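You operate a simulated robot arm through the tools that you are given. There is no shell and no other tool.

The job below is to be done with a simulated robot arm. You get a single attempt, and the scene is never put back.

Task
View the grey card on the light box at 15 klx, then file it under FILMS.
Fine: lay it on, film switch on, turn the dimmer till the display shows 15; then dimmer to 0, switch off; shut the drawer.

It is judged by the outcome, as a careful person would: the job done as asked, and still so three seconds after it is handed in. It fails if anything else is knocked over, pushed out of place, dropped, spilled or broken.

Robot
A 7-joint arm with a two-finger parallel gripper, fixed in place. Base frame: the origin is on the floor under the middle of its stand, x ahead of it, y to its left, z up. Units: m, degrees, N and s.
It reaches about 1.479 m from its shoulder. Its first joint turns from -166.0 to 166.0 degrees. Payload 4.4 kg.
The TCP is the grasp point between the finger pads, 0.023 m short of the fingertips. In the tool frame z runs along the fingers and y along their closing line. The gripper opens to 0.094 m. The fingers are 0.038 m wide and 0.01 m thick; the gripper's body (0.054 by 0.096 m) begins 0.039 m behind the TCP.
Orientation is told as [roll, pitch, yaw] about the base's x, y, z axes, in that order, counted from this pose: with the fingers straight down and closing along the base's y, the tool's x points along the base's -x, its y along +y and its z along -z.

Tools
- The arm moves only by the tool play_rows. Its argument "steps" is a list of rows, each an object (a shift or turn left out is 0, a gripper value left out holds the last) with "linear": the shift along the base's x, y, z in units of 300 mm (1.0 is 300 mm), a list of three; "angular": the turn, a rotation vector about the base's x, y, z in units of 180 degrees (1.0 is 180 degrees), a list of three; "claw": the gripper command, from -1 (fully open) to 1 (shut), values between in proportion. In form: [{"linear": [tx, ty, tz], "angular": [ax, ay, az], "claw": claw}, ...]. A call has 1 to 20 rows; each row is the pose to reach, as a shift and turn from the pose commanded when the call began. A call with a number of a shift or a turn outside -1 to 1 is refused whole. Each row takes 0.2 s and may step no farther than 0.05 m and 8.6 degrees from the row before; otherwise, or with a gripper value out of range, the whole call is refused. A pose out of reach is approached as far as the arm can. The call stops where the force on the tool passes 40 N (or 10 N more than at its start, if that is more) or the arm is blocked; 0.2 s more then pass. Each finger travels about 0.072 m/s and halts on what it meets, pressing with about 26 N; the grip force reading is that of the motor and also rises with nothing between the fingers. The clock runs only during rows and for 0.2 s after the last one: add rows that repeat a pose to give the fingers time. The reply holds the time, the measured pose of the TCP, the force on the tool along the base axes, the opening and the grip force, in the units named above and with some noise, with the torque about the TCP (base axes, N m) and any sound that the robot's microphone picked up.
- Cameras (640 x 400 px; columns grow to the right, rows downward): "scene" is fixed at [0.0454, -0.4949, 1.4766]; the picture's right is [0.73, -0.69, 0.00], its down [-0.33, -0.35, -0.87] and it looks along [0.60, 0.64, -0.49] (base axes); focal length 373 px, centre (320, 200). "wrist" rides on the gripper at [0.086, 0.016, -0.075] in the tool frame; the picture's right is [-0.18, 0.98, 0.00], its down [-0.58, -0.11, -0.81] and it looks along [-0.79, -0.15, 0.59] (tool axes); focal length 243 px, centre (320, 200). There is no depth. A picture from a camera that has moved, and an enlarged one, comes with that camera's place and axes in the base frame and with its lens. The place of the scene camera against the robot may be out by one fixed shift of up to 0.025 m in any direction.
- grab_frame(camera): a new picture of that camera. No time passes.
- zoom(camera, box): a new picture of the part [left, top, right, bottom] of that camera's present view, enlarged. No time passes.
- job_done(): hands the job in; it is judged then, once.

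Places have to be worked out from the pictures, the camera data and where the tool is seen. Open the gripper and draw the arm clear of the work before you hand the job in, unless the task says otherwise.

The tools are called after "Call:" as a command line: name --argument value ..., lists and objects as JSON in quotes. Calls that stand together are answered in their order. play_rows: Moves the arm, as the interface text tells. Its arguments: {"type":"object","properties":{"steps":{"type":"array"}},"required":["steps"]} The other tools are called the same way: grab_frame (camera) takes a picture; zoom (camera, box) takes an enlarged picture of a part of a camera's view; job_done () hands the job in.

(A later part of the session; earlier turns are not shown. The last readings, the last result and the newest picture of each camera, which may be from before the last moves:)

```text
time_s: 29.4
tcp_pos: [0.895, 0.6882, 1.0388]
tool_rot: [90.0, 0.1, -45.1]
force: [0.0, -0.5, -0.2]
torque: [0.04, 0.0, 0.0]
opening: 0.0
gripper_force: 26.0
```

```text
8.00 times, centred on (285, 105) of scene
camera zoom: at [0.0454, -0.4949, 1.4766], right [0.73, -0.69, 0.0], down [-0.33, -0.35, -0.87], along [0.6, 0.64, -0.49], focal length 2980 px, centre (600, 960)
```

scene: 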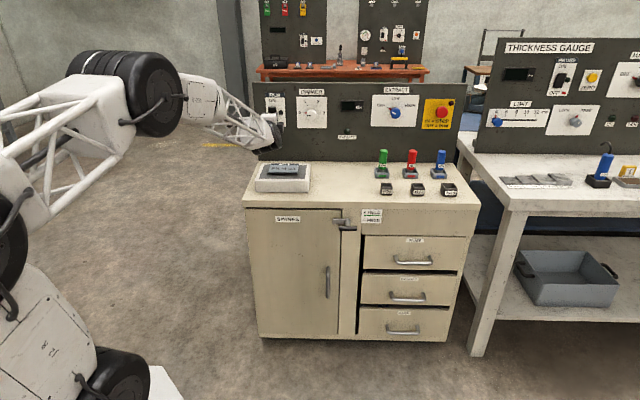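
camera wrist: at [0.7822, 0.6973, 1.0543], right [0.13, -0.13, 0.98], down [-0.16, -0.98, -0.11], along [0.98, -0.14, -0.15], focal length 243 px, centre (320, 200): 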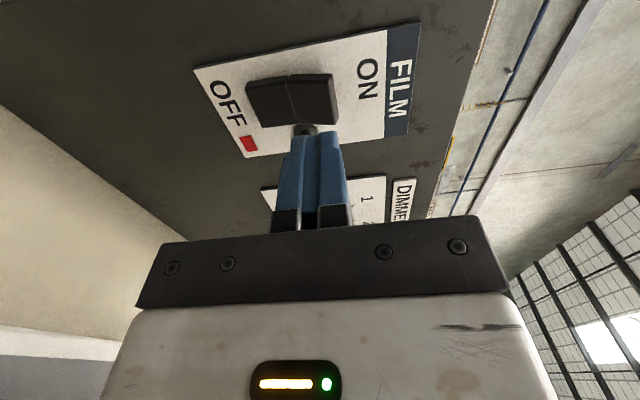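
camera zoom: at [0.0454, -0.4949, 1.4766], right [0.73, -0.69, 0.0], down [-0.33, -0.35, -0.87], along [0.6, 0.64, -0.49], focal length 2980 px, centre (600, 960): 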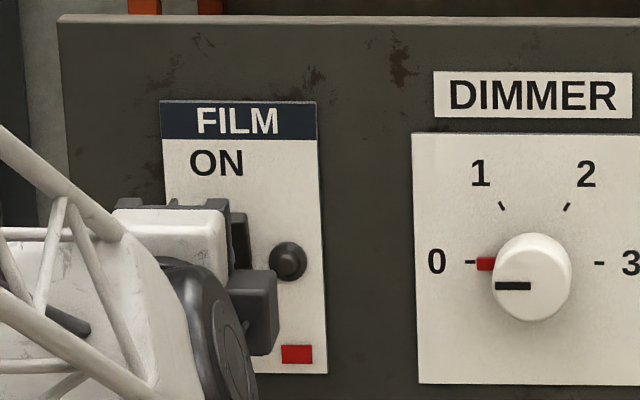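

The ON half is centred at a≈0.141, z≈1.036. I'll press toward it slowly; the stop threshold protects against over-pressing.

Call:
play_rows --steps '[{"linear": [0.03, 0.053, 0]}, {"linear": [0.0719, 0.0955, 0]}, {"linear": [0.0813, 0.1049, 0]}, {"linear": [0.0907, 0.1143, 0]}, {"linear": [0.0954, 0.119, 0]}]'

Call:
grab_frame --camera "wrist"

Call:
zoom --camera "scene" --box '[245, 80, 405, 180]'

```text
time_s: 30.6
tcp_pos: [0.9248, 0.7236, 1.038]
tool_rot: [90.0, 0.0, -45.1]
force: [-0.9, -0.1, -0.4]
torque: [0.03, 0.01, 0.0]
opening: 0.0
gripper_force: 25.9
```

```text
taken
camera wrist: at [0.8108, 0.732, 1.054], right [0.13, -0.13, 0.98], down [-0.16, -0.98, -0.11], along [0.98, -0.14, -0.15], focal length 243 px, centre (320, 200)
```

wrist: 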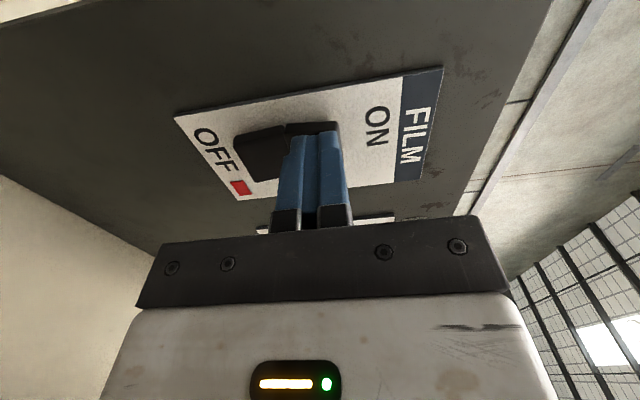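

```text
4.00 times, centred on (325, 130) of scene
camera zoom: at [0.0454, -0.4949, 1.4766], right [0.73, -0.69, 0.0], down [-0.33, -0.35, -0.87], along [0.6, 0.64, -0.49], focal length 1490 px, centre (300, 480)
```

zoom: 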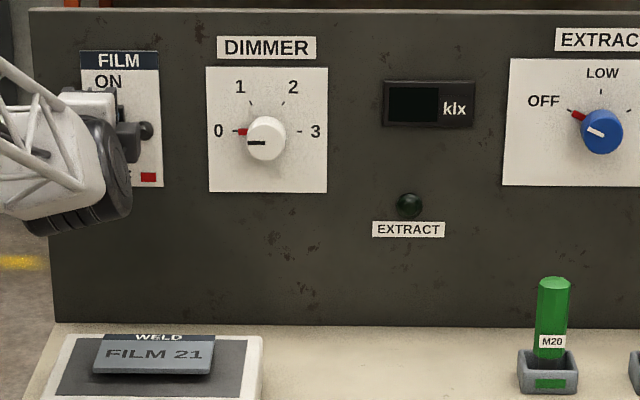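

No contact yet with tips at b≈1.189. I'll keep pressing in small steps.

Call:
play_rows --steps '[{"linear": [0.006, 0.006, 0]}, {"linear": [0.012, 0.012, 0]}, {"linear": [0.018, 0.018, 0]}, {"linear": [0.024, 0.024, 0]}, {"linear": [0.03, 0.03, 0]}]'

Call:
zoom --camera "wrist" --box '[160, 50, 480, 250]'

Call:
zoom --camera "scene" --box '[245, 80, 405, 180]'

```text
time_s: 31.3
tcp_pos: [0.9271, 0.7264, 1.0381]
tool_rot: [90.0, 0.0, -45.1]
force: [-31.7, -23.3, 3.6]
torque: [-0.17, 0.23, 0.02]
opening: 0.0002
gripper_force: 26.1
stopped in row 3: the force on the tool passed its limit at 57 N (the readings are from after the stop); the commanded pose is now the measured one
```

```text
2.00 times, centred on (320, 150) of wrist
camera zoom: at [0.8144, 0.7353, 1.055], right [0.13, -0.13, 0.98], down [-0.16, -0.98, -0.11], along [0.98, -0.14, -0.15], focal length 485 px, centre (320, 300)
```

zoom: 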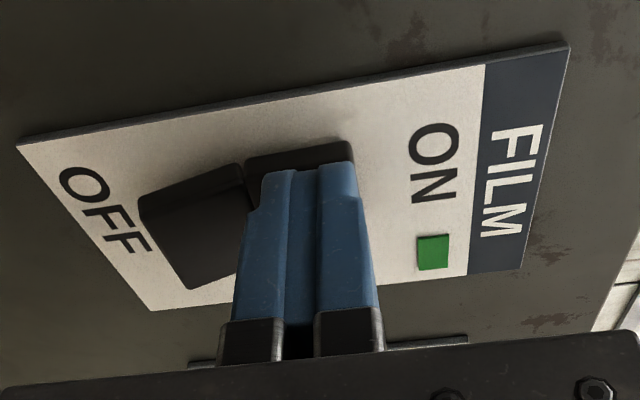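

```text
4.00 times, centred on (325, 130) of scene
camera zoom: at [0.0454, -0.4949, 1.4766], right [0.73, -0.69, 0.0], down [-0.33, -0.35, -0.87], along [0.6, 0.64, -0.49], focal length 1490 px, centre (300, 480)
```

zoom: 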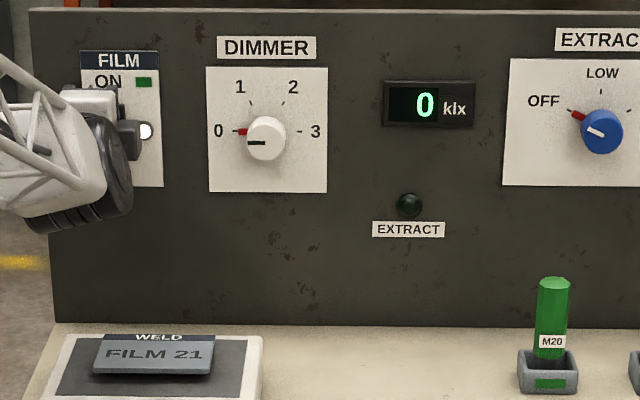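

The film switch is ON: green flag, lamp lit, and the display reads 0 klx. I'll retreat, open the gripper and move in front of the dimmer knob (a≈0.31, z≈1.018).

Call:
play_rows --steps '[{"linear": [-0.05, -0.05, 0], "claw": 1}, {"linear": [-0.13, -0.13, 0], "claw": 1}, {"linear": [-0.212, -0.212, 0], "claw": 0.5}, {"linear": [-0.112, -0.312, -0.017], "claw": 0}, {"linear": [-0.012, -0.412, -0.034], "claw": 0}, {"linear": [0.088, -0.512, -0.05], "claw": 0}, {"linear": [0.184, -0.608, -0.067], "claw": -0.3}, {"linear": [0.184, -0.608, -0.067], "claw": -0.3}, {"linear": [0.184, -0.608, -0.067], "claw": -0.3}]'

Call:
grab_frame --camera "wrist"

Call:
zoom --camera "scene" --box '[245, 80, 405, 180]'

```text
time_s: 33.3
tcp_pos: [0.9825, 0.5441, 1.0182]
tool_rot: [90.0, 0.0, -45.1]
force: [-0.1, -0.1, -0.8]
torque: [0.01, -0.01, -0.01]
opening: 0.0611
gripper_force: 0.2
```

```text
taken
camera wrist: at [0.8699, 0.5527, 1.0343], right [0.13, -0.13, 0.98], down [-0.16, -0.98, -0.11], along [0.98, -0.14, -0.15], focal length 243 px, centre (320, 200)
```

wrist: 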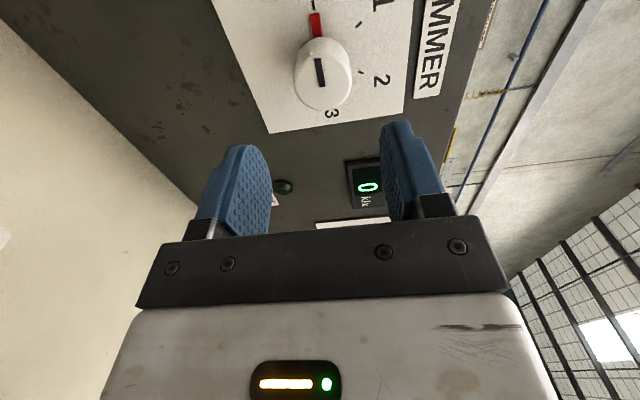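

```text
4.00 times, centred on (325, 130) of scene
camera zoom: at [0.0454, -0.4949, 1.4766], right [0.73, -0.69, 0.0], down [-0.33, -0.35, -0.87], along [0.6, 0.64, -0.49], focal length 1490 px, centre (300, 480)
```

zoom: 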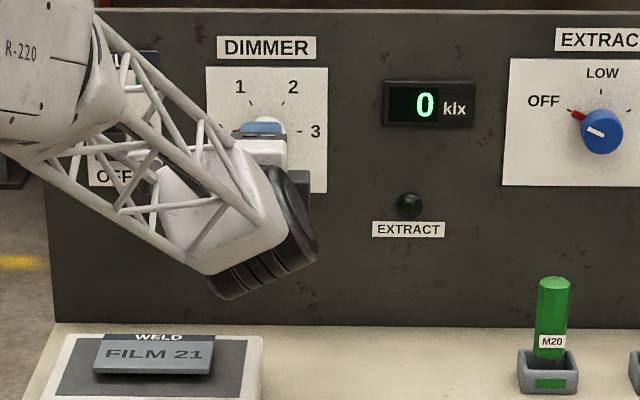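

The display is visible to both cameras, reading 0. I'll zoom on the knob to check its centre before moving in.

Call:
zoom --camera "wrist" --box '[220, 0, 420, 125]'

```text
3.20 times, centred on (320, 62) of wrist
camera zoom: at [0.8699, 0.5527, 1.0343], right [0.13, -0.13, 0.98], down [-0.16, -0.98, -0.11], along [0.98, -0.14, -0.15], focal length 776 px, centre (320, 640)
```

zoom: 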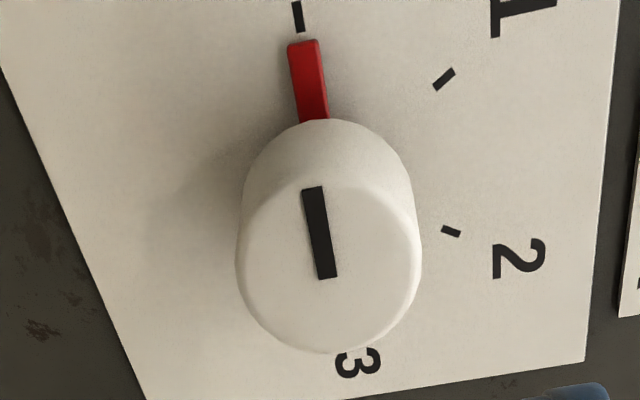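

The knob axis is at a≈0.311, z≈1.020, diameter ≈0.04, its face at b≈1.17. I'll slide the open fingers over it above and below.

Call:
play_rows --steps '[{"linear": [0.06, 0.058, 0.003]}, {"linear": [0.12, 0.117, 0.006]}, {"linear": [0.17, 0.166, 0.0067]}, {"linear": [0.205, 0.2, 0.0067]}, {"linear": [0.2277, 0.223, 0.0067]}, {"linear": [0.2277, 0.223, 0.0067]}]'

Call:
grab_frame --camera "wrist"

Call:
zoom --camera "scene" --box '[245, 80, 405, 180]'

```text
time_s: 34.7
tcp_pos: [1.0518, 0.6115, 1.0212]
tool_rot: [90.0, 0.1, -45.1]
force: [1.0, -0.5, -1.0]
torque: [0.0, -0.01, 0.01]
opening: 0.0613
gripper_force: 0.0
```

```text
taken
camera wrist: at [0.9387, 0.621, 1.0367], right [0.13, -0.13, 0.98], down [-0.16, -0.98, -0.11], along [0.98, -0.14, -0.15], focal length 243 px, centre (320, 200)
```

wrist: 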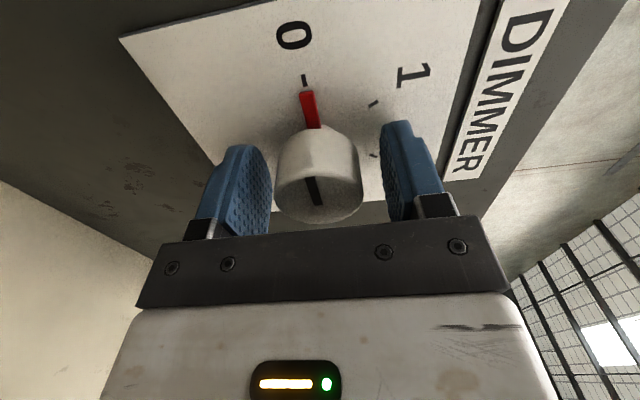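

```text
4.00 times, centred on (325, 130) of scene
camera zoom: at [0.0454, -0.4949, 1.4766], right [0.73, -0.69, 0.0], down [-0.33, -0.35, -0.87], along [0.6, 0.64, -0.49], focal length 1490 px, centre (300, 480)
```

zoom: 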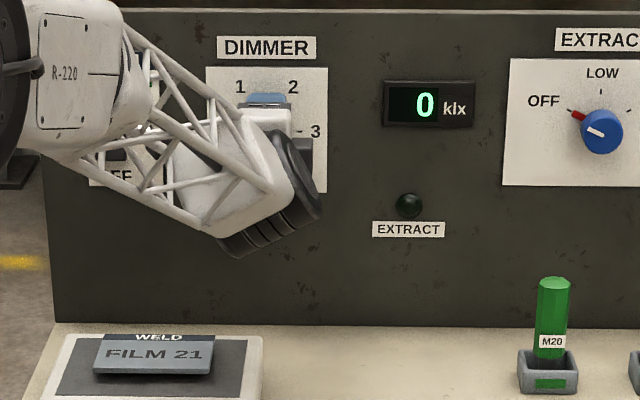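

The knob sits between the fingers. I'll close on it.

Call:
play_rows --steps '[{"claw": 0}, {"claw": 0.2}, {"claw": 0.5}, {"claw": 0.5}, {"claw": 0.5}]'

Call:
grab_frame --camera "wrist"

```text
time_s: 35.9
tcp_pos: [1.052, 0.6117, 1.0211]
tool_rot: [90.0, 0.0, -45.1]
force: [4.6, 4.1, -2.0]
torque: [-0.46, 0.43, -0.15]
opening: 0.0398
gripper_force: 44.7
```

```text
taken
camera wrist: at [0.9386, 0.621, 1.0363], right [0.13, -0.13, 0.98], down [-0.16, -0.98, -0.11], along [0.98, -0.14, -0.15], focal length 243 px, centre (320, 200)
```

wrist: 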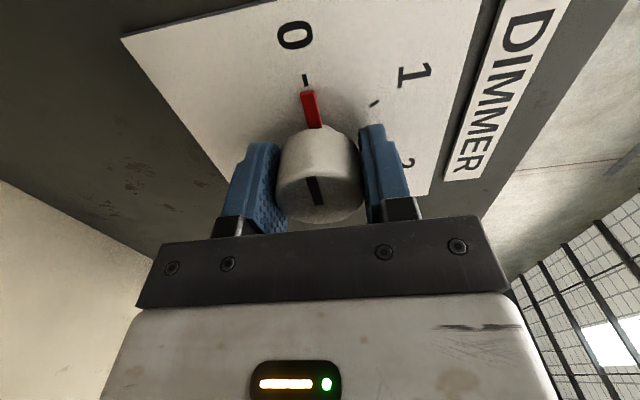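

Knob gripped (0.040 m). I'll turn it clockwise 32° first and read the display.

Call:
play_rows --steps '[{"angular": [0.0314, 0.0314, 0]}, {"angular": [0.0628, 0.0628, 0]}, {"angular": [0.0942, 0.0942, 0]}, {"angular": [0.1257, 0.1257, 0]}, {"angular": [0.1257, 0.1257, 0]}]'

Call:
grab_frame --camera "wrist"

Call:
zoom --camera "scene" --box '[245, 80, 405, 180]'

```text
time_s: 36.6
tcp_pos: [1.052, 0.6122, 1.0197]
tool_rot: [90.0, 17.7, -45.1]
force: [25.2, 17.8, -3.0]
torque: [-0.27, 0.25, 0.07]
opening: 0.0398
gripper_force: 44.9
stopped in row 3: the force on the tool passed its limit at 44 N (the readings are from after the stop); the commanded pose is now the measured one
```

```text
taken
camera wrist: at [0.9449, 0.6146, 1.0615], right [0.33, -0.34, 0.88], down [-0.2, -0.94, -0.28], along [0.92, -0.09, -0.38], focal length 243 px, centre (320, 200)
```

wrist: 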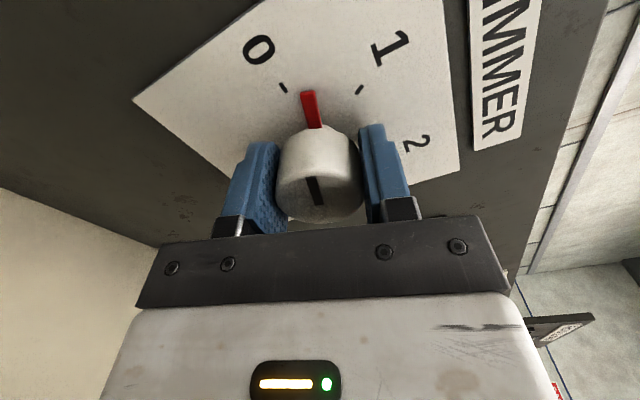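

```text
4.00 times, centred on (325, 130) of scene
camera zoom: at [0.0454, -0.4949, 1.4766], right [0.73, -0.69, 0.0], down [-0.33, -0.35, -0.87], along [0.6, 0.64, -0.49], focal length 1490 px, centre (300, 480)
```

zoom: 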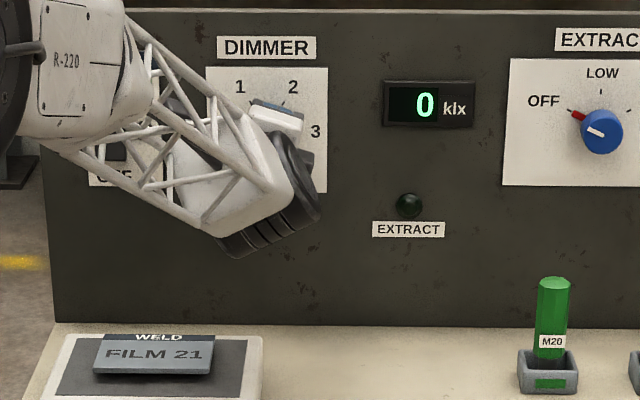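

The knob turned about 18° (pointer a third of the way to 1) but the display still reads 0; a pull of ~31 N along the axis tripped the stop. I'll ease forward 1.5 mm to relieve it and read again.

Call:
play_rows --steps '[{"linear": [0.0035, 0.0035, 0]}, {"linear": [0.0035, 0.0035, 0]}]'

Call:
zoom --camera "scene" --box '[305, 80, 385, 130]'

```text
time_s: 37.1
tcp_pos: [1.052, 0.6126, 1.0198]
tool_rot: [90.0, 17.7, -45.1]
force: [-17.9, -10.5, 4.2]
torque: [-0.25, 0.26, -0.24]
opening: 0.0399
gripper_force: 45.1
stopped in row 2: the force on the tool passed its limit at 44 N (the readings are from after the stop); the commanded pose is now the measured one
```

```text
8.00 times, centred on (345, 105) of scene
camera zoom: at [0.0454, -0.4949, 1.4766], right [0.73, -0.69, 0.0], down [-0.33, -0.35, -0.87], along [0.6, 0.64, -0.49], focal length 2980 px, centre (120, 960)
```

zoom: 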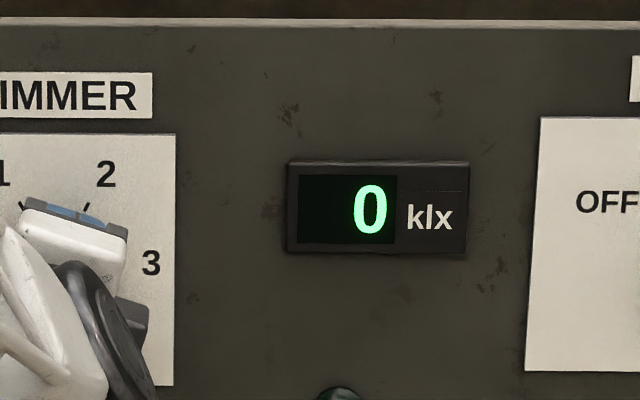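

Stiff contact, but axial load is now lower (−21 N). I'll back off a hair and continue turning in gentler 4° rows.

Call:
play_rows --steps '[{"linear": [-0.0008, -0.0008, 0], "angular": [0.0157, 0.0157, 0]}, {"linear": [-0.0008, -0.0008, 0], "angular": [0.0314, 0.0314, 0]}, {"linear": [-0.0008, -0.0008, 0], "angular": [0.0471, 0.0471, 0]}, {"linear": [-0.0008, -0.0008, 0], "angular": [0.0628, 0.0628, 0]}, {"linear": [-0.0008, -0.0008, 0], "angular": [0.0786, 0.0786, 0]}]'

Call:
grab_frame --camera "wrist"

Call:
zoom --camera "scene" --box '[305, 80, 385, 130]'

```text
time_s: 38.3
tcp_pos: [1.0515, 0.6129, 1.0191]
tool_rot: [90.0, 37.8, -45.0]
force: [-30.7, -12.1, 5.0]
torque: [0.05, -0.06, -0.36]
opening: 0.0399
gripper_force: 45.2
```

```text
taken
camera wrist: at [0.9583, 0.6013, 1.0852], right [0.53, -0.53, 0.66], down [-0.29, -0.85, -0.44], along [0.8, 0.04, -0.6], focal length 243 px, centre (320, 200)
```

wrist: 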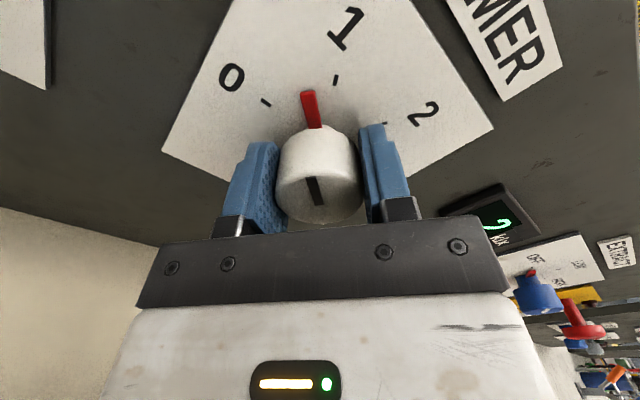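

```text
8.00 times, centred on (345, 105) of scene
camera zoom: at [0.0454, -0.4949, 1.4766], right [0.73, -0.69, 0.0], down [-0.33, -0.35, -0.87], along [0.6, 0.64, -0.49], focal length 2980 px, centre (120, 960)
```

zoom: 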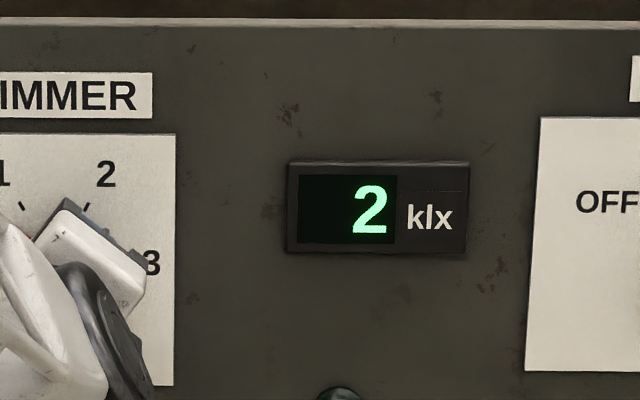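

Display now 2 klx at ~38° – clearly nonlinear or lagging. I'll relieve the axial push slightly and hold to check for lag.

Call:
play_rows --steps '[{"linear": [-0.0016, -0.001, 0]}, {"linear": [-0.0016, -0.001, 0]}, {"linear": [-0.0016, -0.001, 0]}, {"linear": [-0.0016, -0.001, 0]}]'

Call:
zoom --camera "scene" --box '[305, 80, 385, 130]'

```text
time_s: 39.3
tcp_pos: [1.0532, 0.6134, 1.0204]
tool_rot: [90.0, 37.6, -45.0]
force: [4.4, 14.7, 0.4]
torque: [0.22, -0.2, -0.47]
opening: 0.0398
gripper_force: 44.7
```

```text
8.00 times, centred on (345, 105) of scene
camera zoom: at [0.0454, -0.4949, 1.4766], right [0.73, -0.69, 0.0], down [-0.33, -0.35, -0.87], along [0.6, 0.64, -0.49], focal length 2980 px, centre (120, 960)
```

zoom: 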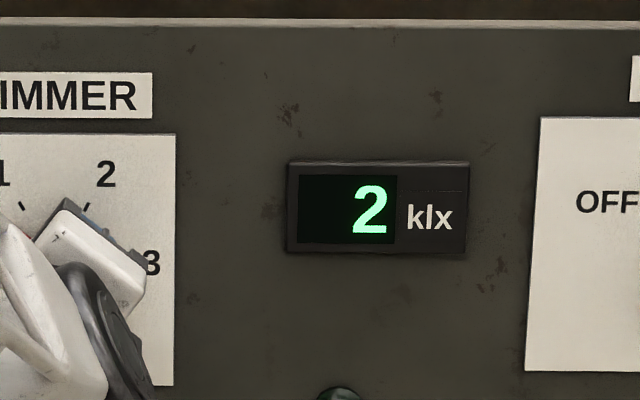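

Steady at 2, so it is nonlinear. Turning another 20°.

Call:
play_rows --steps '[{"angular": [0.0157, 0.0157, 0]}, {"angular": [0.0314, 0.0314, 0]}, {"angular": [0.0471, 0.0471, 0]}, {"angular": [0.0628, 0.0628, 0]}, {"angular": [0.0786, 0.0786, 0]}, {"angular": [0.0786, 0.0786, 0]}]'

Call:
zoom --camera "scene" --box '[305, 80, 385, 130]'

```text
time_s: 40.7
tcp_pos: [1.0518, 0.6127, 1.0194]
tool_rot: [89.9, 57.7, -45.1]
force: [13.0, 32.7, -3.0]
torque: [0.81, -0.82, -0.15]
opening: 0.0397
gripper_force: 44.8
```

```text
8.00 times, centred on (345, 105) of scene
camera zoom: at [0.0454, -0.4949, 1.4766], right [0.73, -0.69, 0.0], down [-0.33, -0.35, -0.87], along [0.6, 0.64, -0.49], focal length 2980 px, centre (120, 960)
```

zoom: 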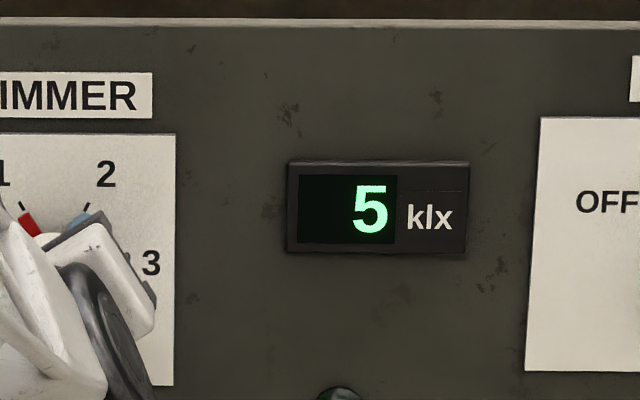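

5 klx at ~58°: consistent with a square law (~45·(θ/180)²), so 15 should be near 104°. I'll relieve the axial pull a bit and turn another 20°.

Call:
play_rows --steps '[{"linear": [0.001, 0.0018, 0], "angular": [0.0157, 0.0157, 0]}, {"linear": [0.001, 0.0018, 0], "angular": [0.0314, 0.0314, 0]}, {"linear": [0.001, 0.0018, 0], "angular": [0.0471, 0.0471, 0]}, {"linear": [0.001, 0.0018, 0], "angular": [0.0628, 0.0628, 0]}, {"linear": [0.001, 0.0018, 0], "angular": [0.0786, 0.0786, 0]}, {"linear": [0.001, 0.0018, 0], "angular": [0.0786, 0.0786, 0]}]'

Call:
zoom --camera "scene" --box '[305, 80, 385, 130]'

Call:
grab_frame --camera "wrist"

```text
time_s: 42.1
tcp_pos: [1.0506, 0.6123, 1.0187]
tool_rot: [89.3, 77.8, -45.7]
force: [-26.8, 8.9, -2.8]
torque: [-0.46, 0.39, -0.74]
opening: 0.04
gripper_force: 45.4
```

```text
8.00 times, centred on (345, 105) of scene
camera zoom: at [0.0454, -0.4949, 1.4766], right [0.73, -0.69, 0.0], down [-0.33, -0.35, -0.87], along [0.6, 0.64, -0.49], focal length 2980 px, centre (120, 960)
```

zoom: 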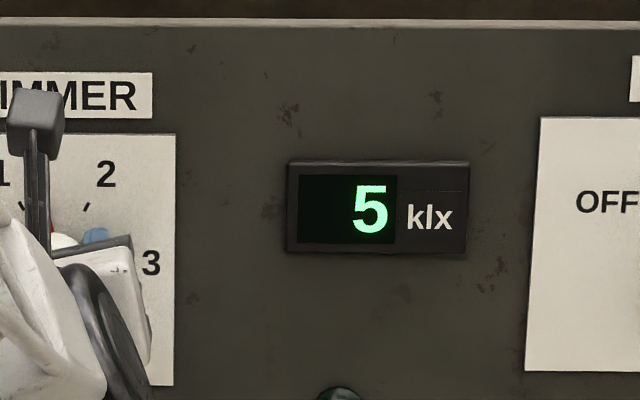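

```text
taken
camera wrist: at [0.9975, 0.5621, 1.1071], right [0.71, -0.71, 0.03], down [-0.56, -0.58, -0.59], along [0.43, 0.4, -0.81], focal length 243 px, centre (320, 200)
```

wrist: 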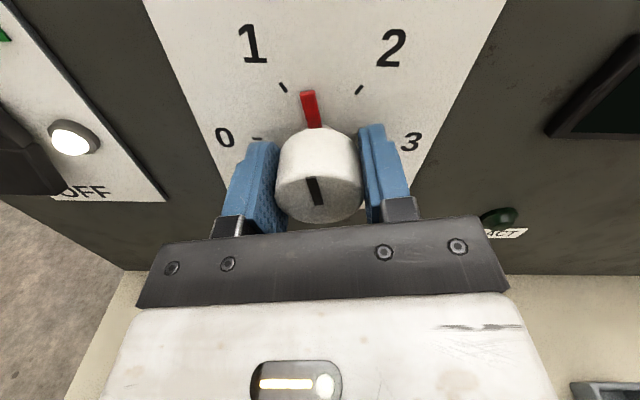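

Pointer is at ~78° but the display still shows 5, so maybe it lags or moves in steps. I'll hold about a second, easing the side load, and re-read.

Call:
play_rows --steps '[{"linear": [-0.0006, 0.0002, 0]}, {"linear": [-0.0006, 0.0002, 0]}, {"linear": [-0.0006, 0.0002, 0]}, {"linear": [-0.0006, 0.0002, 0]}, {"linear": [-0.0006, 0.0002, 0]}]'

Call:
zoom --camera "scene" --box '[305, 80, 385, 130]'

```text
time_s: 43.3
tcp_pos: [1.0515, 0.6124, 1.0192]
tool_rot: [89.5, 77.7, -45.5]
force: [-27.5, 1.4, -6.1]
torque: [0.1, -0.12, -0.54]
opening: 0.0397
gripper_force: 45.0
```

```text
8.00 times, centred on (345, 105) of scene
camera zoom: at [0.0454, -0.4949, 1.4766], right [0.73, -0.69, 0.0], down [-0.33, -0.35, -0.87], along [0.6, 0.64, -0.49], focal length 2980 px, centre (120, 960)
```

zoom: 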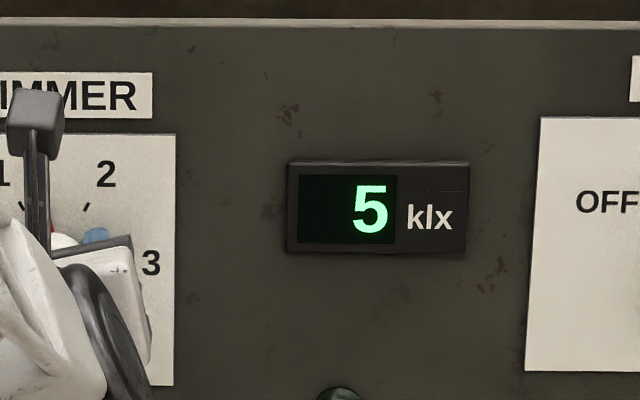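

Holding at 5: the reading is stepped. I'll turn 10° more, easing the side load, and read again.

Call:
play_rows --steps '[{"linear": [-0.0012, 0.0002, 0], "angular": [0.0131, 0.0131, 0]}, {"linear": [-0.0017, 0.0002, 0], "angular": [0.0262, 0.0262, 0]}, {"linear": [-0.0017, 0.0002, 0], "angular": [0.0393, 0.0393, 0]}, {"linear": [-0.0017, 0.0002, 0], "angular": [0.0393, 0.0393, 0]}]'

Call:
zoom --camera "scene" --box '[305, 80, 385, 130]'

Call:
grab_frame --camera "wrist"

```text
time_s: 44.3
tcp_pos: [1.0518, 0.613, 1.0179]
tool_rot: [87.4, 87.7, -47.6]
force: [0.3, 17.3, -10.8]
torque: [-0.09, 0.1, -0.41]
opening: 0.0399
gripper_force: 44.6
```

```text
8.00 times, centred on (345, 105) of scene
camera zoom: at [0.0454, -0.4949, 1.4766], right [0.73, -0.69, 0.0], down [-0.33, -0.35, -0.87], along [0.6, 0.64, -0.49], focal length 2980 px, centre (120, 960)
```

zoom: 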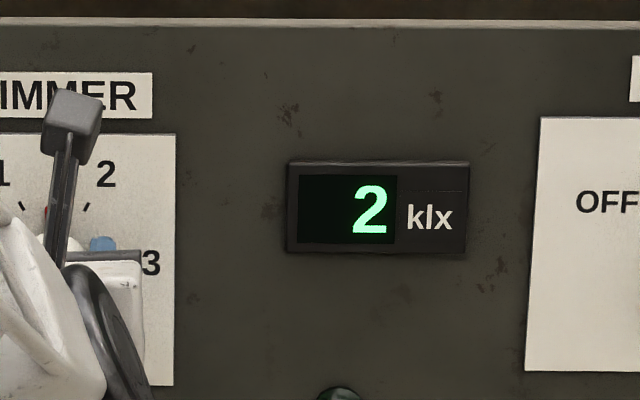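

```text
taken
camera wrist: at [1.0081, 0.5514, 1.1061], right [0.7, -0.7, -0.15], down [-0.63, -0.51, -0.58], along [0.33, 0.5, -0.8], focal length 243 px, centre (320, 200)
```

wrist: 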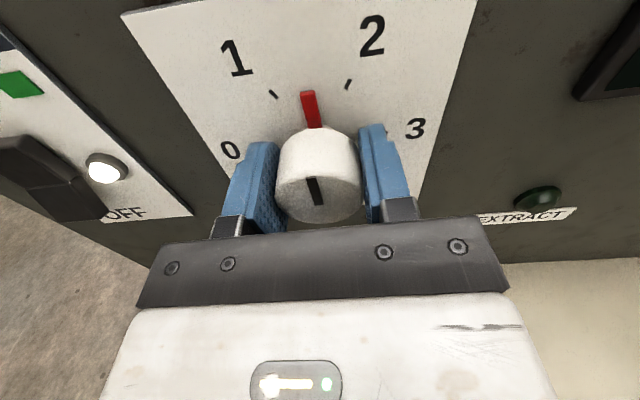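

Now it reads 2 with the pointer midway between 1 and 2, so the dimmer seems to have positions. I'll keep turning towards 2 and read along the way.

Call:
play_rows --steps '[{"linear": [0, 0.0008, -0.001], "angular": [0.0157, 0.0157, 0]}, {"linear": [0, 0.0008, -0.001], "angular": [0.0314, 0.0314, 0]}, {"linear": [0, 0.0008, -0.001], "angular": [0.0471, 0.0471, 0]}, {"linear": [0, 0.0008, -0.001], "angular": [0.0471, 0.0471, 0]}]'

Call:
zoom --camera "scene" --box '[305, 80, 385, 130]'

Call:
grab_frame --camera "wrist"

```text
time_s: 45.3
tcp_pos: [1.0517, 0.6126, 1.0191]
tool_rot: [-89.5, 80.3, 135.5]
force: [-15.1, 5.4, -9.8]
torque: [-0.24, 0.22, -0.3]
opening: 0.04
gripper_force: 44.8
```

```text
8.00 times, centred on (345, 105) of scene
camera zoom: at [0.0454, -0.4949, 1.4766], right [0.73, -0.69, 0.0], down [-0.33, -0.35, -0.87], along [0.6, 0.64, -0.49], focal length 2980 px, centre (120, 960)
```

zoom: 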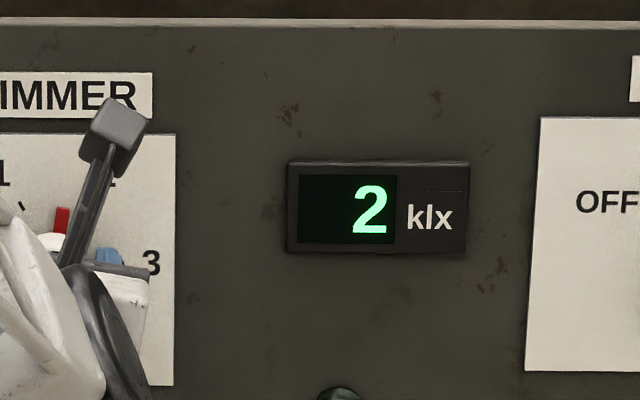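

```text
taken
camera wrist: at [1.0205, 0.539, 1.1016], right [0.66, -0.66, -0.35], down [-0.72, -0.43, -0.55], along [0.22, 0.62, -0.76], focal length 243 px, centre (320, 200)
```

wrist: 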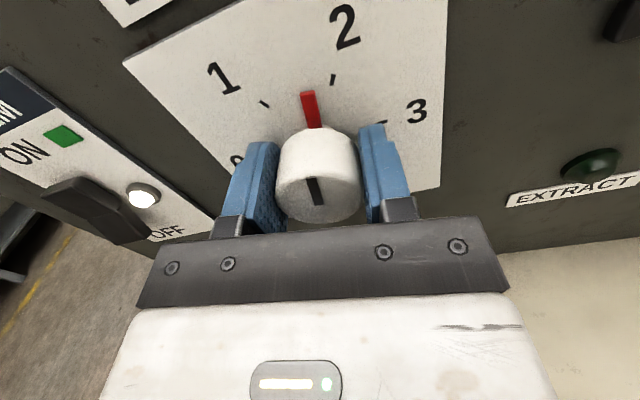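

Still 2 at ~100°. Continuing to position 2 (120°).

Call:
play_rows --steps '[{"linear": [-0.0006, 0.0002, -0.001], "angular": [0.0157, 0.0157, 0]}, {"linear": [-0.0006, 0.0002, -0.001], "angular": [0.0314, 0.0314, 0]}, {"linear": [-0.0006, 0.0002, -0.001], "angular": [0.0471, 0.0471, 0]}, {"linear": [-0.0006, 0.0002, -0.001], "angular": [0.0471, 0.0471, 0]}]'

Call:
zoom --camera "scene" --box '[305, 80, 385, 130]'

Call:
grab_frame --camera "wrist"

```text
time_s: 46.3
tcp_pos: [1.0513, 0.6139, 1.0191]
tool_rot: [-89.9, 68.2, 135.2]
force: [-32.3, -3.1, -3.5]
torque: [0.18, -0.21, -0.53]
opening: 0.04
gripper_force: 45.4
```

```text
8.00 times, centred on (345, 105) of scene
camera zoom: at [0.0454, -0.4949, 1.4766], right [0.73, -0.69, 0.0], down [-0.33, -0.35, -0.87], along [0.6, 0.64, -0.49], focal length 2980 px, centre (120, 960)
```

zoom: 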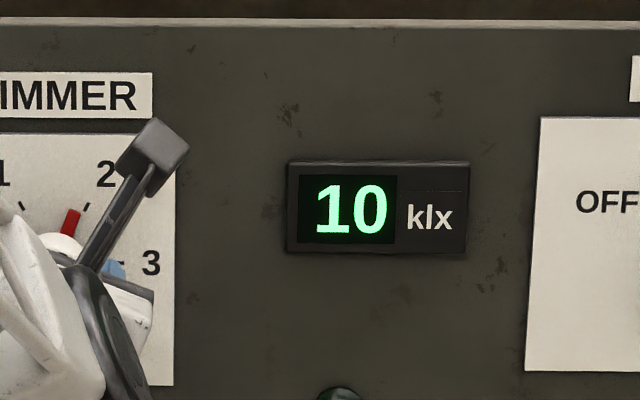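

```text
taken
camera wrist: at [1.032, 0.5275, 1.0934], right [0.6, -0.6, -0.54], down [-0.79, -0.35, -0.5], along [0.11, 0.72, -0.68], focal length 243 px, centre (320, 200)
```

wrist: 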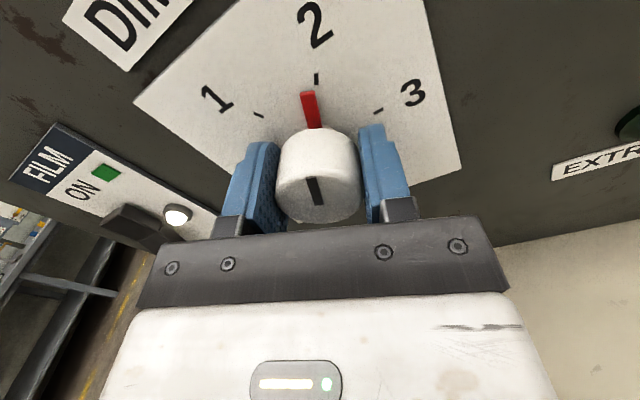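

Position 1 gives 5 and position 2 gives 10, so position 3 (180°) should give 15. I'll continue turning, easing the load.

Call:
play_rows --steps '[{"linear": [-0.0015, -0.0002, 0], "angular": [0.0157, 0.0157, 0]}, {"linear": [-0.0021, -0.0002, 0], "angular": [0.0314, 0.0314, 0]}, {"linear": [-0.0021, -0.0002, 0], "angular": [0.0471, 0.0471, 0]}, {"linear": [-0.0021, -0.0002, 0], "angular": [0.0628, 0.0628, 0]}, {"linear": [-0.0021, -0.0002, 0], "angular": [0.0786, 0.0786, 0]}, {"linear": [-0.0021, -0.0002, 0], "angular": [0.0786, 0.0786, 0]}]'

Call:
zoom --camera "scene" --box '[305, 80, 385, 130]'

Call:
grab_frame --camera "wrist"

```text
time_s: 47.7
tcp_pos: [1.0507, 0.6125, 1.019]
tool_rot: [-90.0, 48.2, 135.2]
force: [21.5, 29.8, 1.3]
torque: [-0.43, 0.42, -0.51]
opening: 0.0398
gripper_force: 44.5
```

```text
8.00 times, centred on (345, 105) of scene
camera zoom: at [0.0454, -0.4949, 1.4766], right [0.73, -0.69, 0.0], down [-0.33, -0.35, -0.87], along [0.6, 0.64, -0.49], focal length 2980 px, centre (120, 960)
```

zoom: 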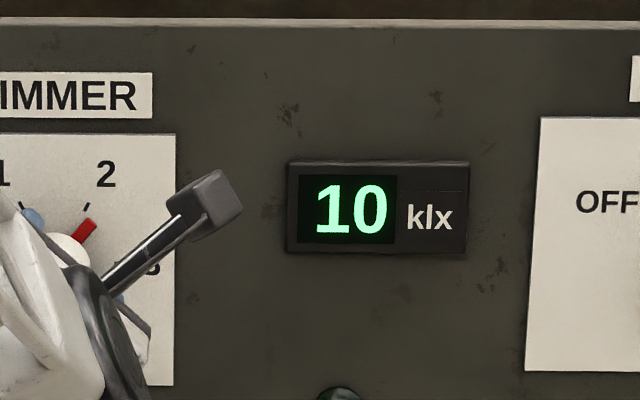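

```text
taken
camera wrist: at [1.0478, 0.5117, 1.073], right [0.43, -0.43, -0.79], down [-0.9, -0.24, -0.36], along [-0.03, 0.87, -0.49], focal length 243 px, centre (320, 200)
```

wrist: 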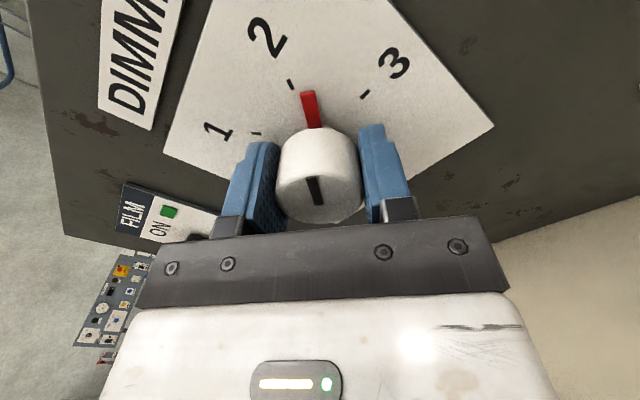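

At ~132°, still 10. Continue toward 3, easing the axial pull.

Call:
play_rows --steps '[{"linear": [0.0014, 0.0014, 0], "angular": [0.0157, 0.0157, 0]}, {"linear": [0.0014, 0.0014, 0], "angular": [0.0314, 0.0314, 0]}, {"linear": [0.0014, 0.0014, 0], "angular": [0.0471, 0.0471, 0]}, {"linear": [0.0014, 0.0014, 0], "angular": [0.0628, 0.0628, 0]}, {"linear": [0.0014, 0.0014, 0], "angular": [0.0786, 0.0786, 0]}, {"linear": [0.0014, 0.0014, 0], "angular": [0.0786, 0.0786, 0]}]'

Call:
zoom --camera "scene" --box '[305, 80, 385, 130]'

Call:
grab_frame --camera "wrist"

```text
time_s: 49.1
tcp_pos: [1.0502, 0.6126, 1.0197]
tool_rot: [-90.0, 28.3, 135.1]
force: [-10.8, 13.3, 13.8]
torque: [-0.22, 0.17, -0.48]
opening: 0.0399
gripper_force: 45.2
```

```text
8.00 times, centred on (345, 105) of scene
camera zoom: at [0.0454, -0.4949, 1.4766], right [0.73, -0.69, 0.0], down [-0.33, -0.35, -0.87], along [0.6, 0.64, -0.49], focal length 2980 px, centre (120, 960)
```

zoom: 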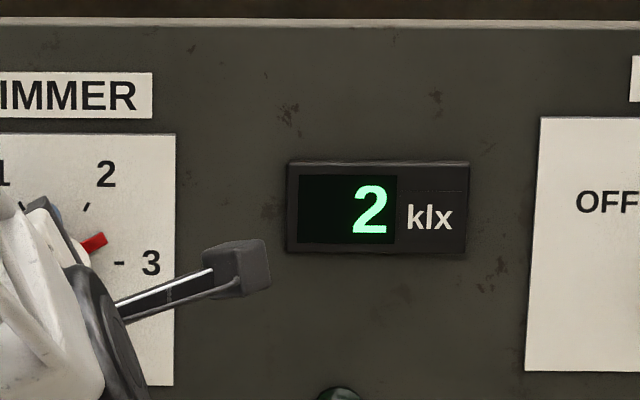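

```text
taken
camera wrist: at [1.0577, 0.5018, 1.0462], right [0.21, -0.21, -0.95], down [-0.97, -0.17, -0.18], along [-0.13, 0.96, -0.24], focal length 243 px, centre (320, 200)
```

wrist: 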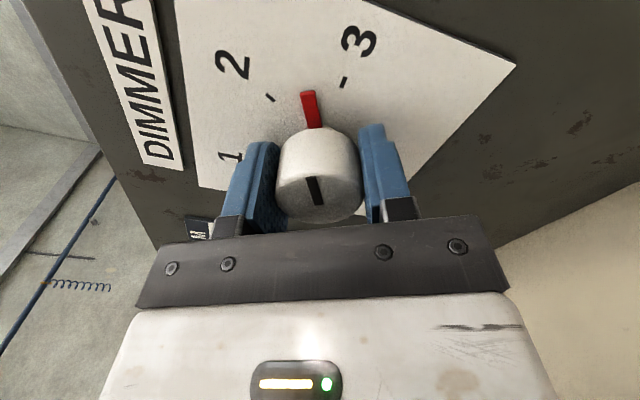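

Midway between 2 and 3 (reads 2 again). I'll turn the remaining ~28° to position 3.

Call:
play_rows --steps '[{"linear": [-0.0007, 0.0007, 0.0005], "angular": [0.0157, 0.0157, 0]}, {"linear": [-0.0007, 0.0007, 0.0005], "angular": [0.0314, 0.0314, 0]}, {"linear": [-0.0007, 0.0007, 0.0005], "angular": [0.0471, 0.0471, 0]}, {"linear": [-0.0007, 0.0007, 0.0005], "angular": [0.0628, 0.0628, 0]}, {"linear": [-0.0007, 0.0007, 0.0005], "angular": [0.0786, 0.0786, 0]}, {"linear": [-0.0007, 0.0007, 0.0005], "angular": [0.0943, 0.0943, 0]}, {"linear": [-0.0007, 0.0007, 0.0005], "angular": [0.0943, 0.0943, 0]}]'

Call:
zoom --camera "scene" --box '[305, 80, 385, 130]'

Call:
grab_frame --camera "wrist"

```text
time_s: 50.7
tcp_pos: [1.0507, 0.613, 1.0196]
tool_rot: [-90.2, 4.2, 135.1]
force: [-2.8, 15.6, 26.2]
torque: [-0.5, 0.48, 0.02]
opening: 0.0398
gripper_force: 45.2
```

```text
8.00 times, centred on (345, 105) of scene
camera zoom: at [0.0454, -0.4949, 1.4766], right [0.73, -0.69, 0.0], down [-0.33, -0.35, -0.87], along [0.6, 0.64, -0.49], focal length 2980 px, centre (120, 960)
```

zoom: 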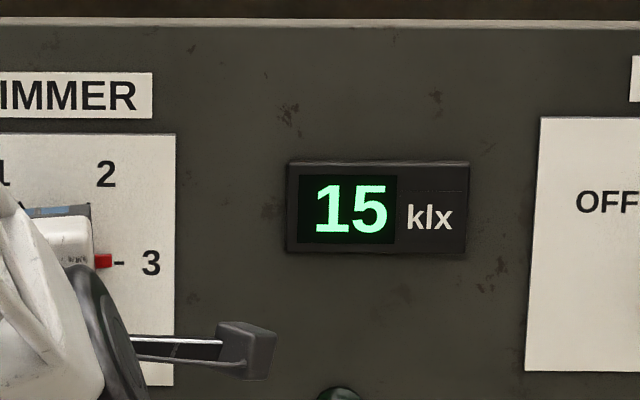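

```text
taken
camera wrist: at [1.0602, 0.4994, 1.0101], right [-0.08, 0.08, -0.99], down [-0.99, -0.16, 0.06], along [-0.15, 0.98, 0.09], focal length 243 px, centre (320, 200)
```

wrist: 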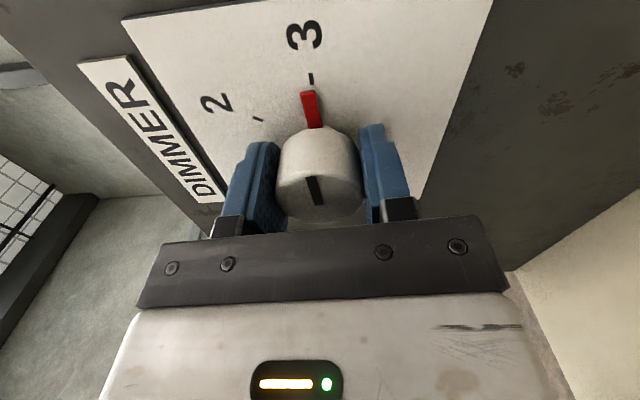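

The display shows 15 klx. I'll hold here for a couple of seconds as the "viewing", and check the card on the lit box.

Call:
play_rows --steps '[{"linear": [0, 0.0005, 0.001]}, {"linear": [0, 0.0005, 0.001]}, {"linear": [0, 0.0005, 0.001]}, {"linear": [0, 0.0005, 0.001]}, {"linear": [0, 0.0005, 0.001]}, {"linear": [0, 0.0005, 0.001]}, {"linear": [0, 0.0005, 0.001]}, {"linear": [0, 0.0005, 0.001]}, {"linear": [0, 0.0005, 0.001]}, {"linear": [0, 0.0005, 0.001]}]'

Call:
grab_frame --camera "scene"

Call:
zoom --camera "scene" --box '[240, 80, 400, 200]'

```text
time_s: 52.9
tcp_pos: [1.0512, 0.6141, 1.0201]
tool_rot: [-90.0, 4.4, 135.0]
force: [-13.0, 2.9, 27.9]
torque: [-0.45, 0.4, -0.17]
opening: 0.0398
gripper_force: 45.0
```

```text
taken
```

scene: 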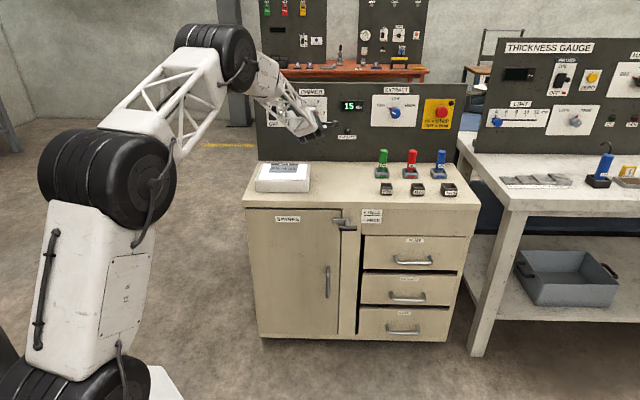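

```text
3.33 times, centred on (320, 140) of scene
camera zoom: at [0.0454, -0.4949, 1.4766], right [0.73, -0.69, 0.0], down [-0.33, -0.35, -0.87], along [0.6, 0.64, -0.49], focal length 1242 px, centre (320, 400)
```

zoom: 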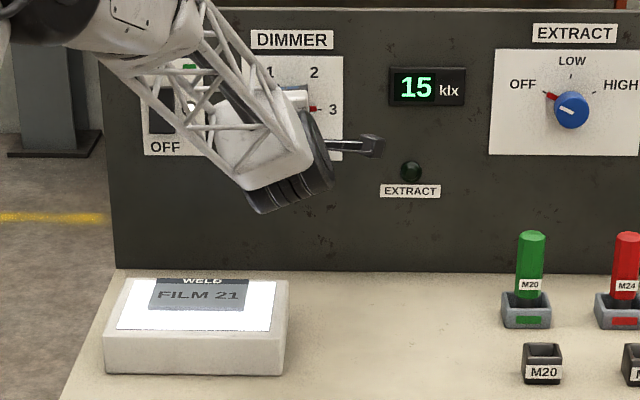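

15 klx confirmed with the box lit under the card. Now turning back counter-clockwise in 5° rows.

Call:
play_rows --steps '[{"linear": [-0.0007, 0.0003, 0.0013], "angular": [-0.0196, -0.0196, 0]}, {"linear": [-0.0007, 0.0003, 0.0013], "angular": [-0.0393, -0.0393, 0]}, {"linear": [-0.0007, 0.0003, 0.0013], "angular": [-0.0589, -0.0589, 0]}, {"linear": [-0.0007, 0.0003, 0.0013], "angular": [-0.0786, -0.0786, 0]}, {"linear": [-0.0007, 0.0003, 0.0013], "angular": [-0.0982, -0.0982, 0]}, {"linear": [-0.0007, 0.0003, 0.0013], "angular": [-0.1178, -0.1178, 0]}, {"linear": [-0.0007, 0.0003, 0.0013], "angular": [-0.1375, -0.1375, 0]}, {"linear": [-0.0007, 0.0003, 0.0013], "angular": [-0.1571, -0.1571, 0]}]'

```text
time_s: 54.7
tcp_pos: [1.0517, 0.6131, 1.0196]
tool_rot: [-89.9, 44.3, 135.2]
force: [27.0, 19.8, 10.1]
torque: [0.58, -0.54, -0.07]
opening: 0.04
gripper_force: 45.6
```

Turned back 40° without tripping. I'll ease forward slightly and continue another 40°.

Call:
play_rows --steps '[{"linear": [0.0013, 0.0012, 0], "angular": [-0.0196, -0.0196, 0]}, {"linear": [0.0013, 0.0012, 0], "angular": [-0.0393, -0.0393, 0]}, {"linear": [0.0013, 0.0012, 0], "angular": [-0.0589, -0.0589, 0]}, {"linear": [0.0013, 0.0012, 0], "angular": [-0.0786, -0.0786, 0]}, {"linear": [0.0013, 0.0012, 0], "angular": [-0.0982, -0.0982, 0]}, {"linear": [0.0013, 0.0012, 0], "angular": [-0.1178, -0.1178, 0]}, {"linear": [0.0013, 0.0012, 0], "angular": [-0.1375, -0.1375, 0]}, {"linear": [0.0013, 0.0012, 0], "angular": [-0.1571, -0.1571, 0]}]'

```text
time_s: 56.5
tcp_pos: [1.0513, 0.612, 1.0203]
tool_rot: [-88.8, 84.4, 136.1]
force: [-2.4, -25.4, 1.7]
torque: [0.31, -0.32, 0.48]
opening: 0.0401
gripper_force: 44.9
```

At ~96° now. Continue another 40°.

Call:
play_rows --steps '[{"linear": [0, -0.0014, 0], "angular": [-0.0196, -0.0196, 0]}, {"linear": [0, -0.0014, 0], "angular": [-0.0393, -0.0393, 0]}, {"linear": [0, -0.0014, 0], "angular": [-0.0589, -0.0589, 0]}, {"linear": [0, -0.0014, 0], "angular": [-0.0786, -0.0786, 0]}, {"linear": [0, -0.0014, 0], "angular": [-0.0982, -0.0982, 0]}, {"linear": [0, -0.0014, 0], "angular": [-0.1178, -0.1178, 0]}, {"linear": [0, -0.0014, 0], "angular": [-0.1375, -0.1375, 0]}, {"linear": [0, -0.0014, 0], "angular": [-0.1571, -0.1571, 0]}]'

Call:
zoom --camera "scene" --box '[305, 80, 385, 130]'

```text
time_s: 58.4
tcp_pos: [1.0523, 0.6115, 1.0185]
tool_rot: [89.9, 56.0, -45.2]
force: [9.5, -2.8, 0.0]
torque: [-0.23, 0.24, 0.86]
opening: 0.0401
gripper_force: 45.0
stopped in row 8: the force on the tool passed its limit at 40 N (the readings are from after the stop); the commanded pose is now the measured one
```

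```text
8.00 times, centred on (345, 105) of scene
camera zoom: at [0.0454, -0.4949, 1.4766], right [0.73, -0.69, 0.0], down [-0.33, -0.35, -0.87], along [0.6, 0.64, -0.49], focal length 2980 px, centre (120, 960)
```

zoom: 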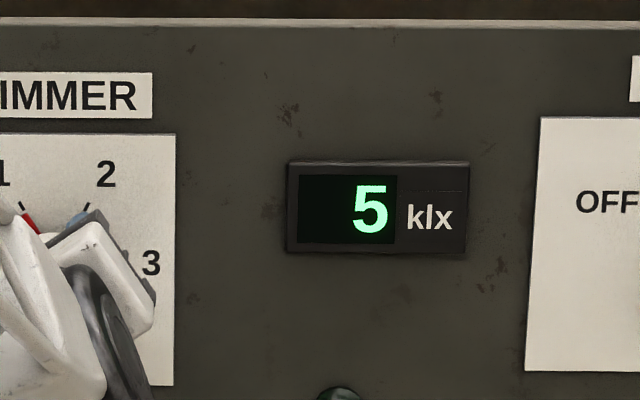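

At 56° (reads 5). I'll continue turning back, now with low force, in 4° rows.

Call:
play_rows --steps '[{"angular": [-0.0157, -0.0157, 0]}, {"angular": [-0.0314, -0.0314, 0]}, {"angular": [-0.0471, -0.0471, 0]}, {"angular": [-0.0628, -0.0628, 0]}, {"angular": [-0.0786, -0.0786, 0]}, {"angular": [-0.0943, -0.0943, 0]}, {"angular": [-0.11, -0.11, 0]}]'

Call:
grab_frame --camera "wrist"

```text
time_s: 60.0
tcp_pos: [1.0509, 0.6123, 1.0201]
tool_rot: [90.0, 28.0, -45.2]
force: [17.7, -16.1, 6.2]
torque: [-0.81, 0.84, -0.63]
opening: 0.0399
gripper_force: 44.8
```

```text
taken
camera wrist: at [0.9509, 0.6087, 1.0744], right [0.44, -0.44, 0.78], down [-0.25, -0.9, -0.37], along [0.86, -0.03, -0.5], focal length 243 px, centre (320, 200)
```

wrist: 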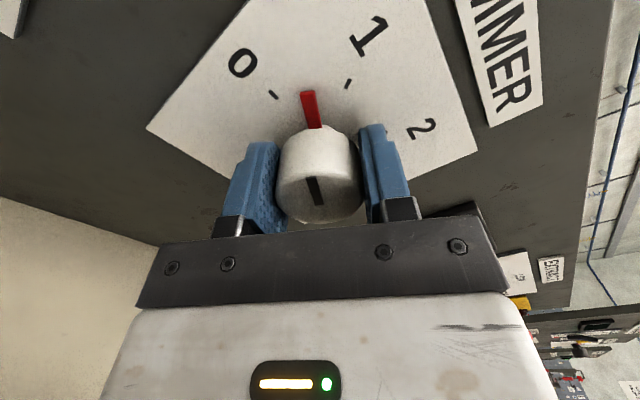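

28° left. I'll ease the sideways load and finish the turn to 0.

Call:
play_rows --steps '[{"linear": [0.0009, -0.0009, 0], "angular": [-0.0157, -0.0157, 0]}, {"linear": [0.0009, -0.0009, 0], "angular": [-0.0314, -0.0314, 0]}, {"linear": [0.0009, -0.0009, 0], "angular": [-0.0471, -0.0471, 0]}, {"linear": [0.0009, -0.0009, 0], "angular": [-0.0628, -0.0628, 0]}, {"linear": [0.0009, -0.0009, 0], "angular": [-0.0786, -0.0786, 0]}, {"linear": [0.0009, -0.0009, 0], "angular": [-0.0943, -0.0943, 0]}, {"linear": [0.0009, -0.0009, 0], "angular": [-0.11, -0.11, 0]}]'

Call:
grab_frame --camera "wrist"

Call:
zoom --camera "scene" --box '[305, 80, 385, 130]'

```text
time_s: 61.6
tcp_pos: [1.0523, 0.6122, 1.0194]
tool_rot: [90.1, -0.1, -45.1]
force: [24.1, -12.6, 13.9]
torque: [-0.38, 0.54, 0.04]
opening: 0.04
gripper_force: 45.3
```

```text
taken
camera wrist: at [0.9385, 0.621, 1.036], right [0.13, -0.13, 0.98], down [-0.16, -0.98, -0.11], along [0.98, -0.14, -0.15], focal length 243 px, centre (320, 200)
```

wrist: 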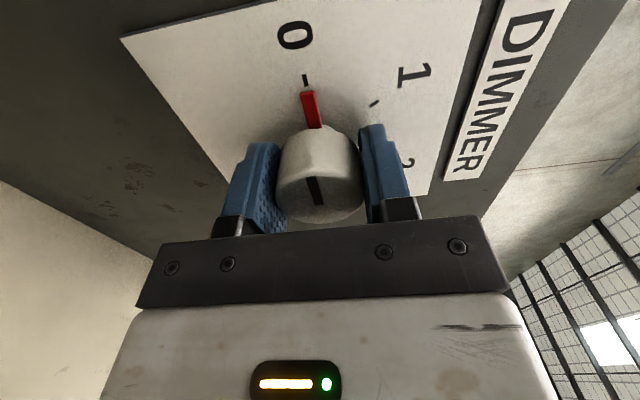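

```text
8.00 times, centred on (345, 105) of scene
camera zoom: at [0.0454, -0.4949, 1.4766], right [0.73, -0.69, 0.0], down [-0.33, -0.35, -0.87], along [0.6, 0.64, -0.49], focal length 2980 px, centre (120, 960)
```

zoom: 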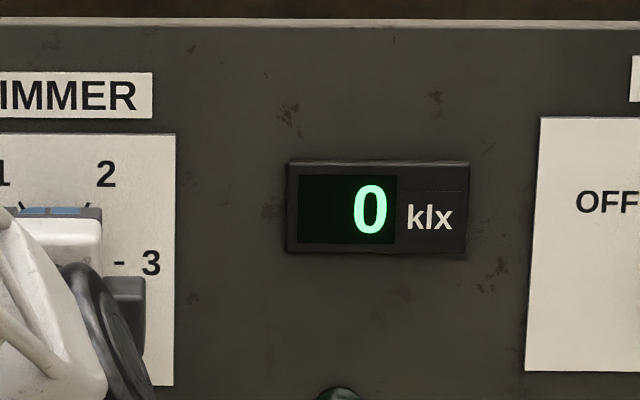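

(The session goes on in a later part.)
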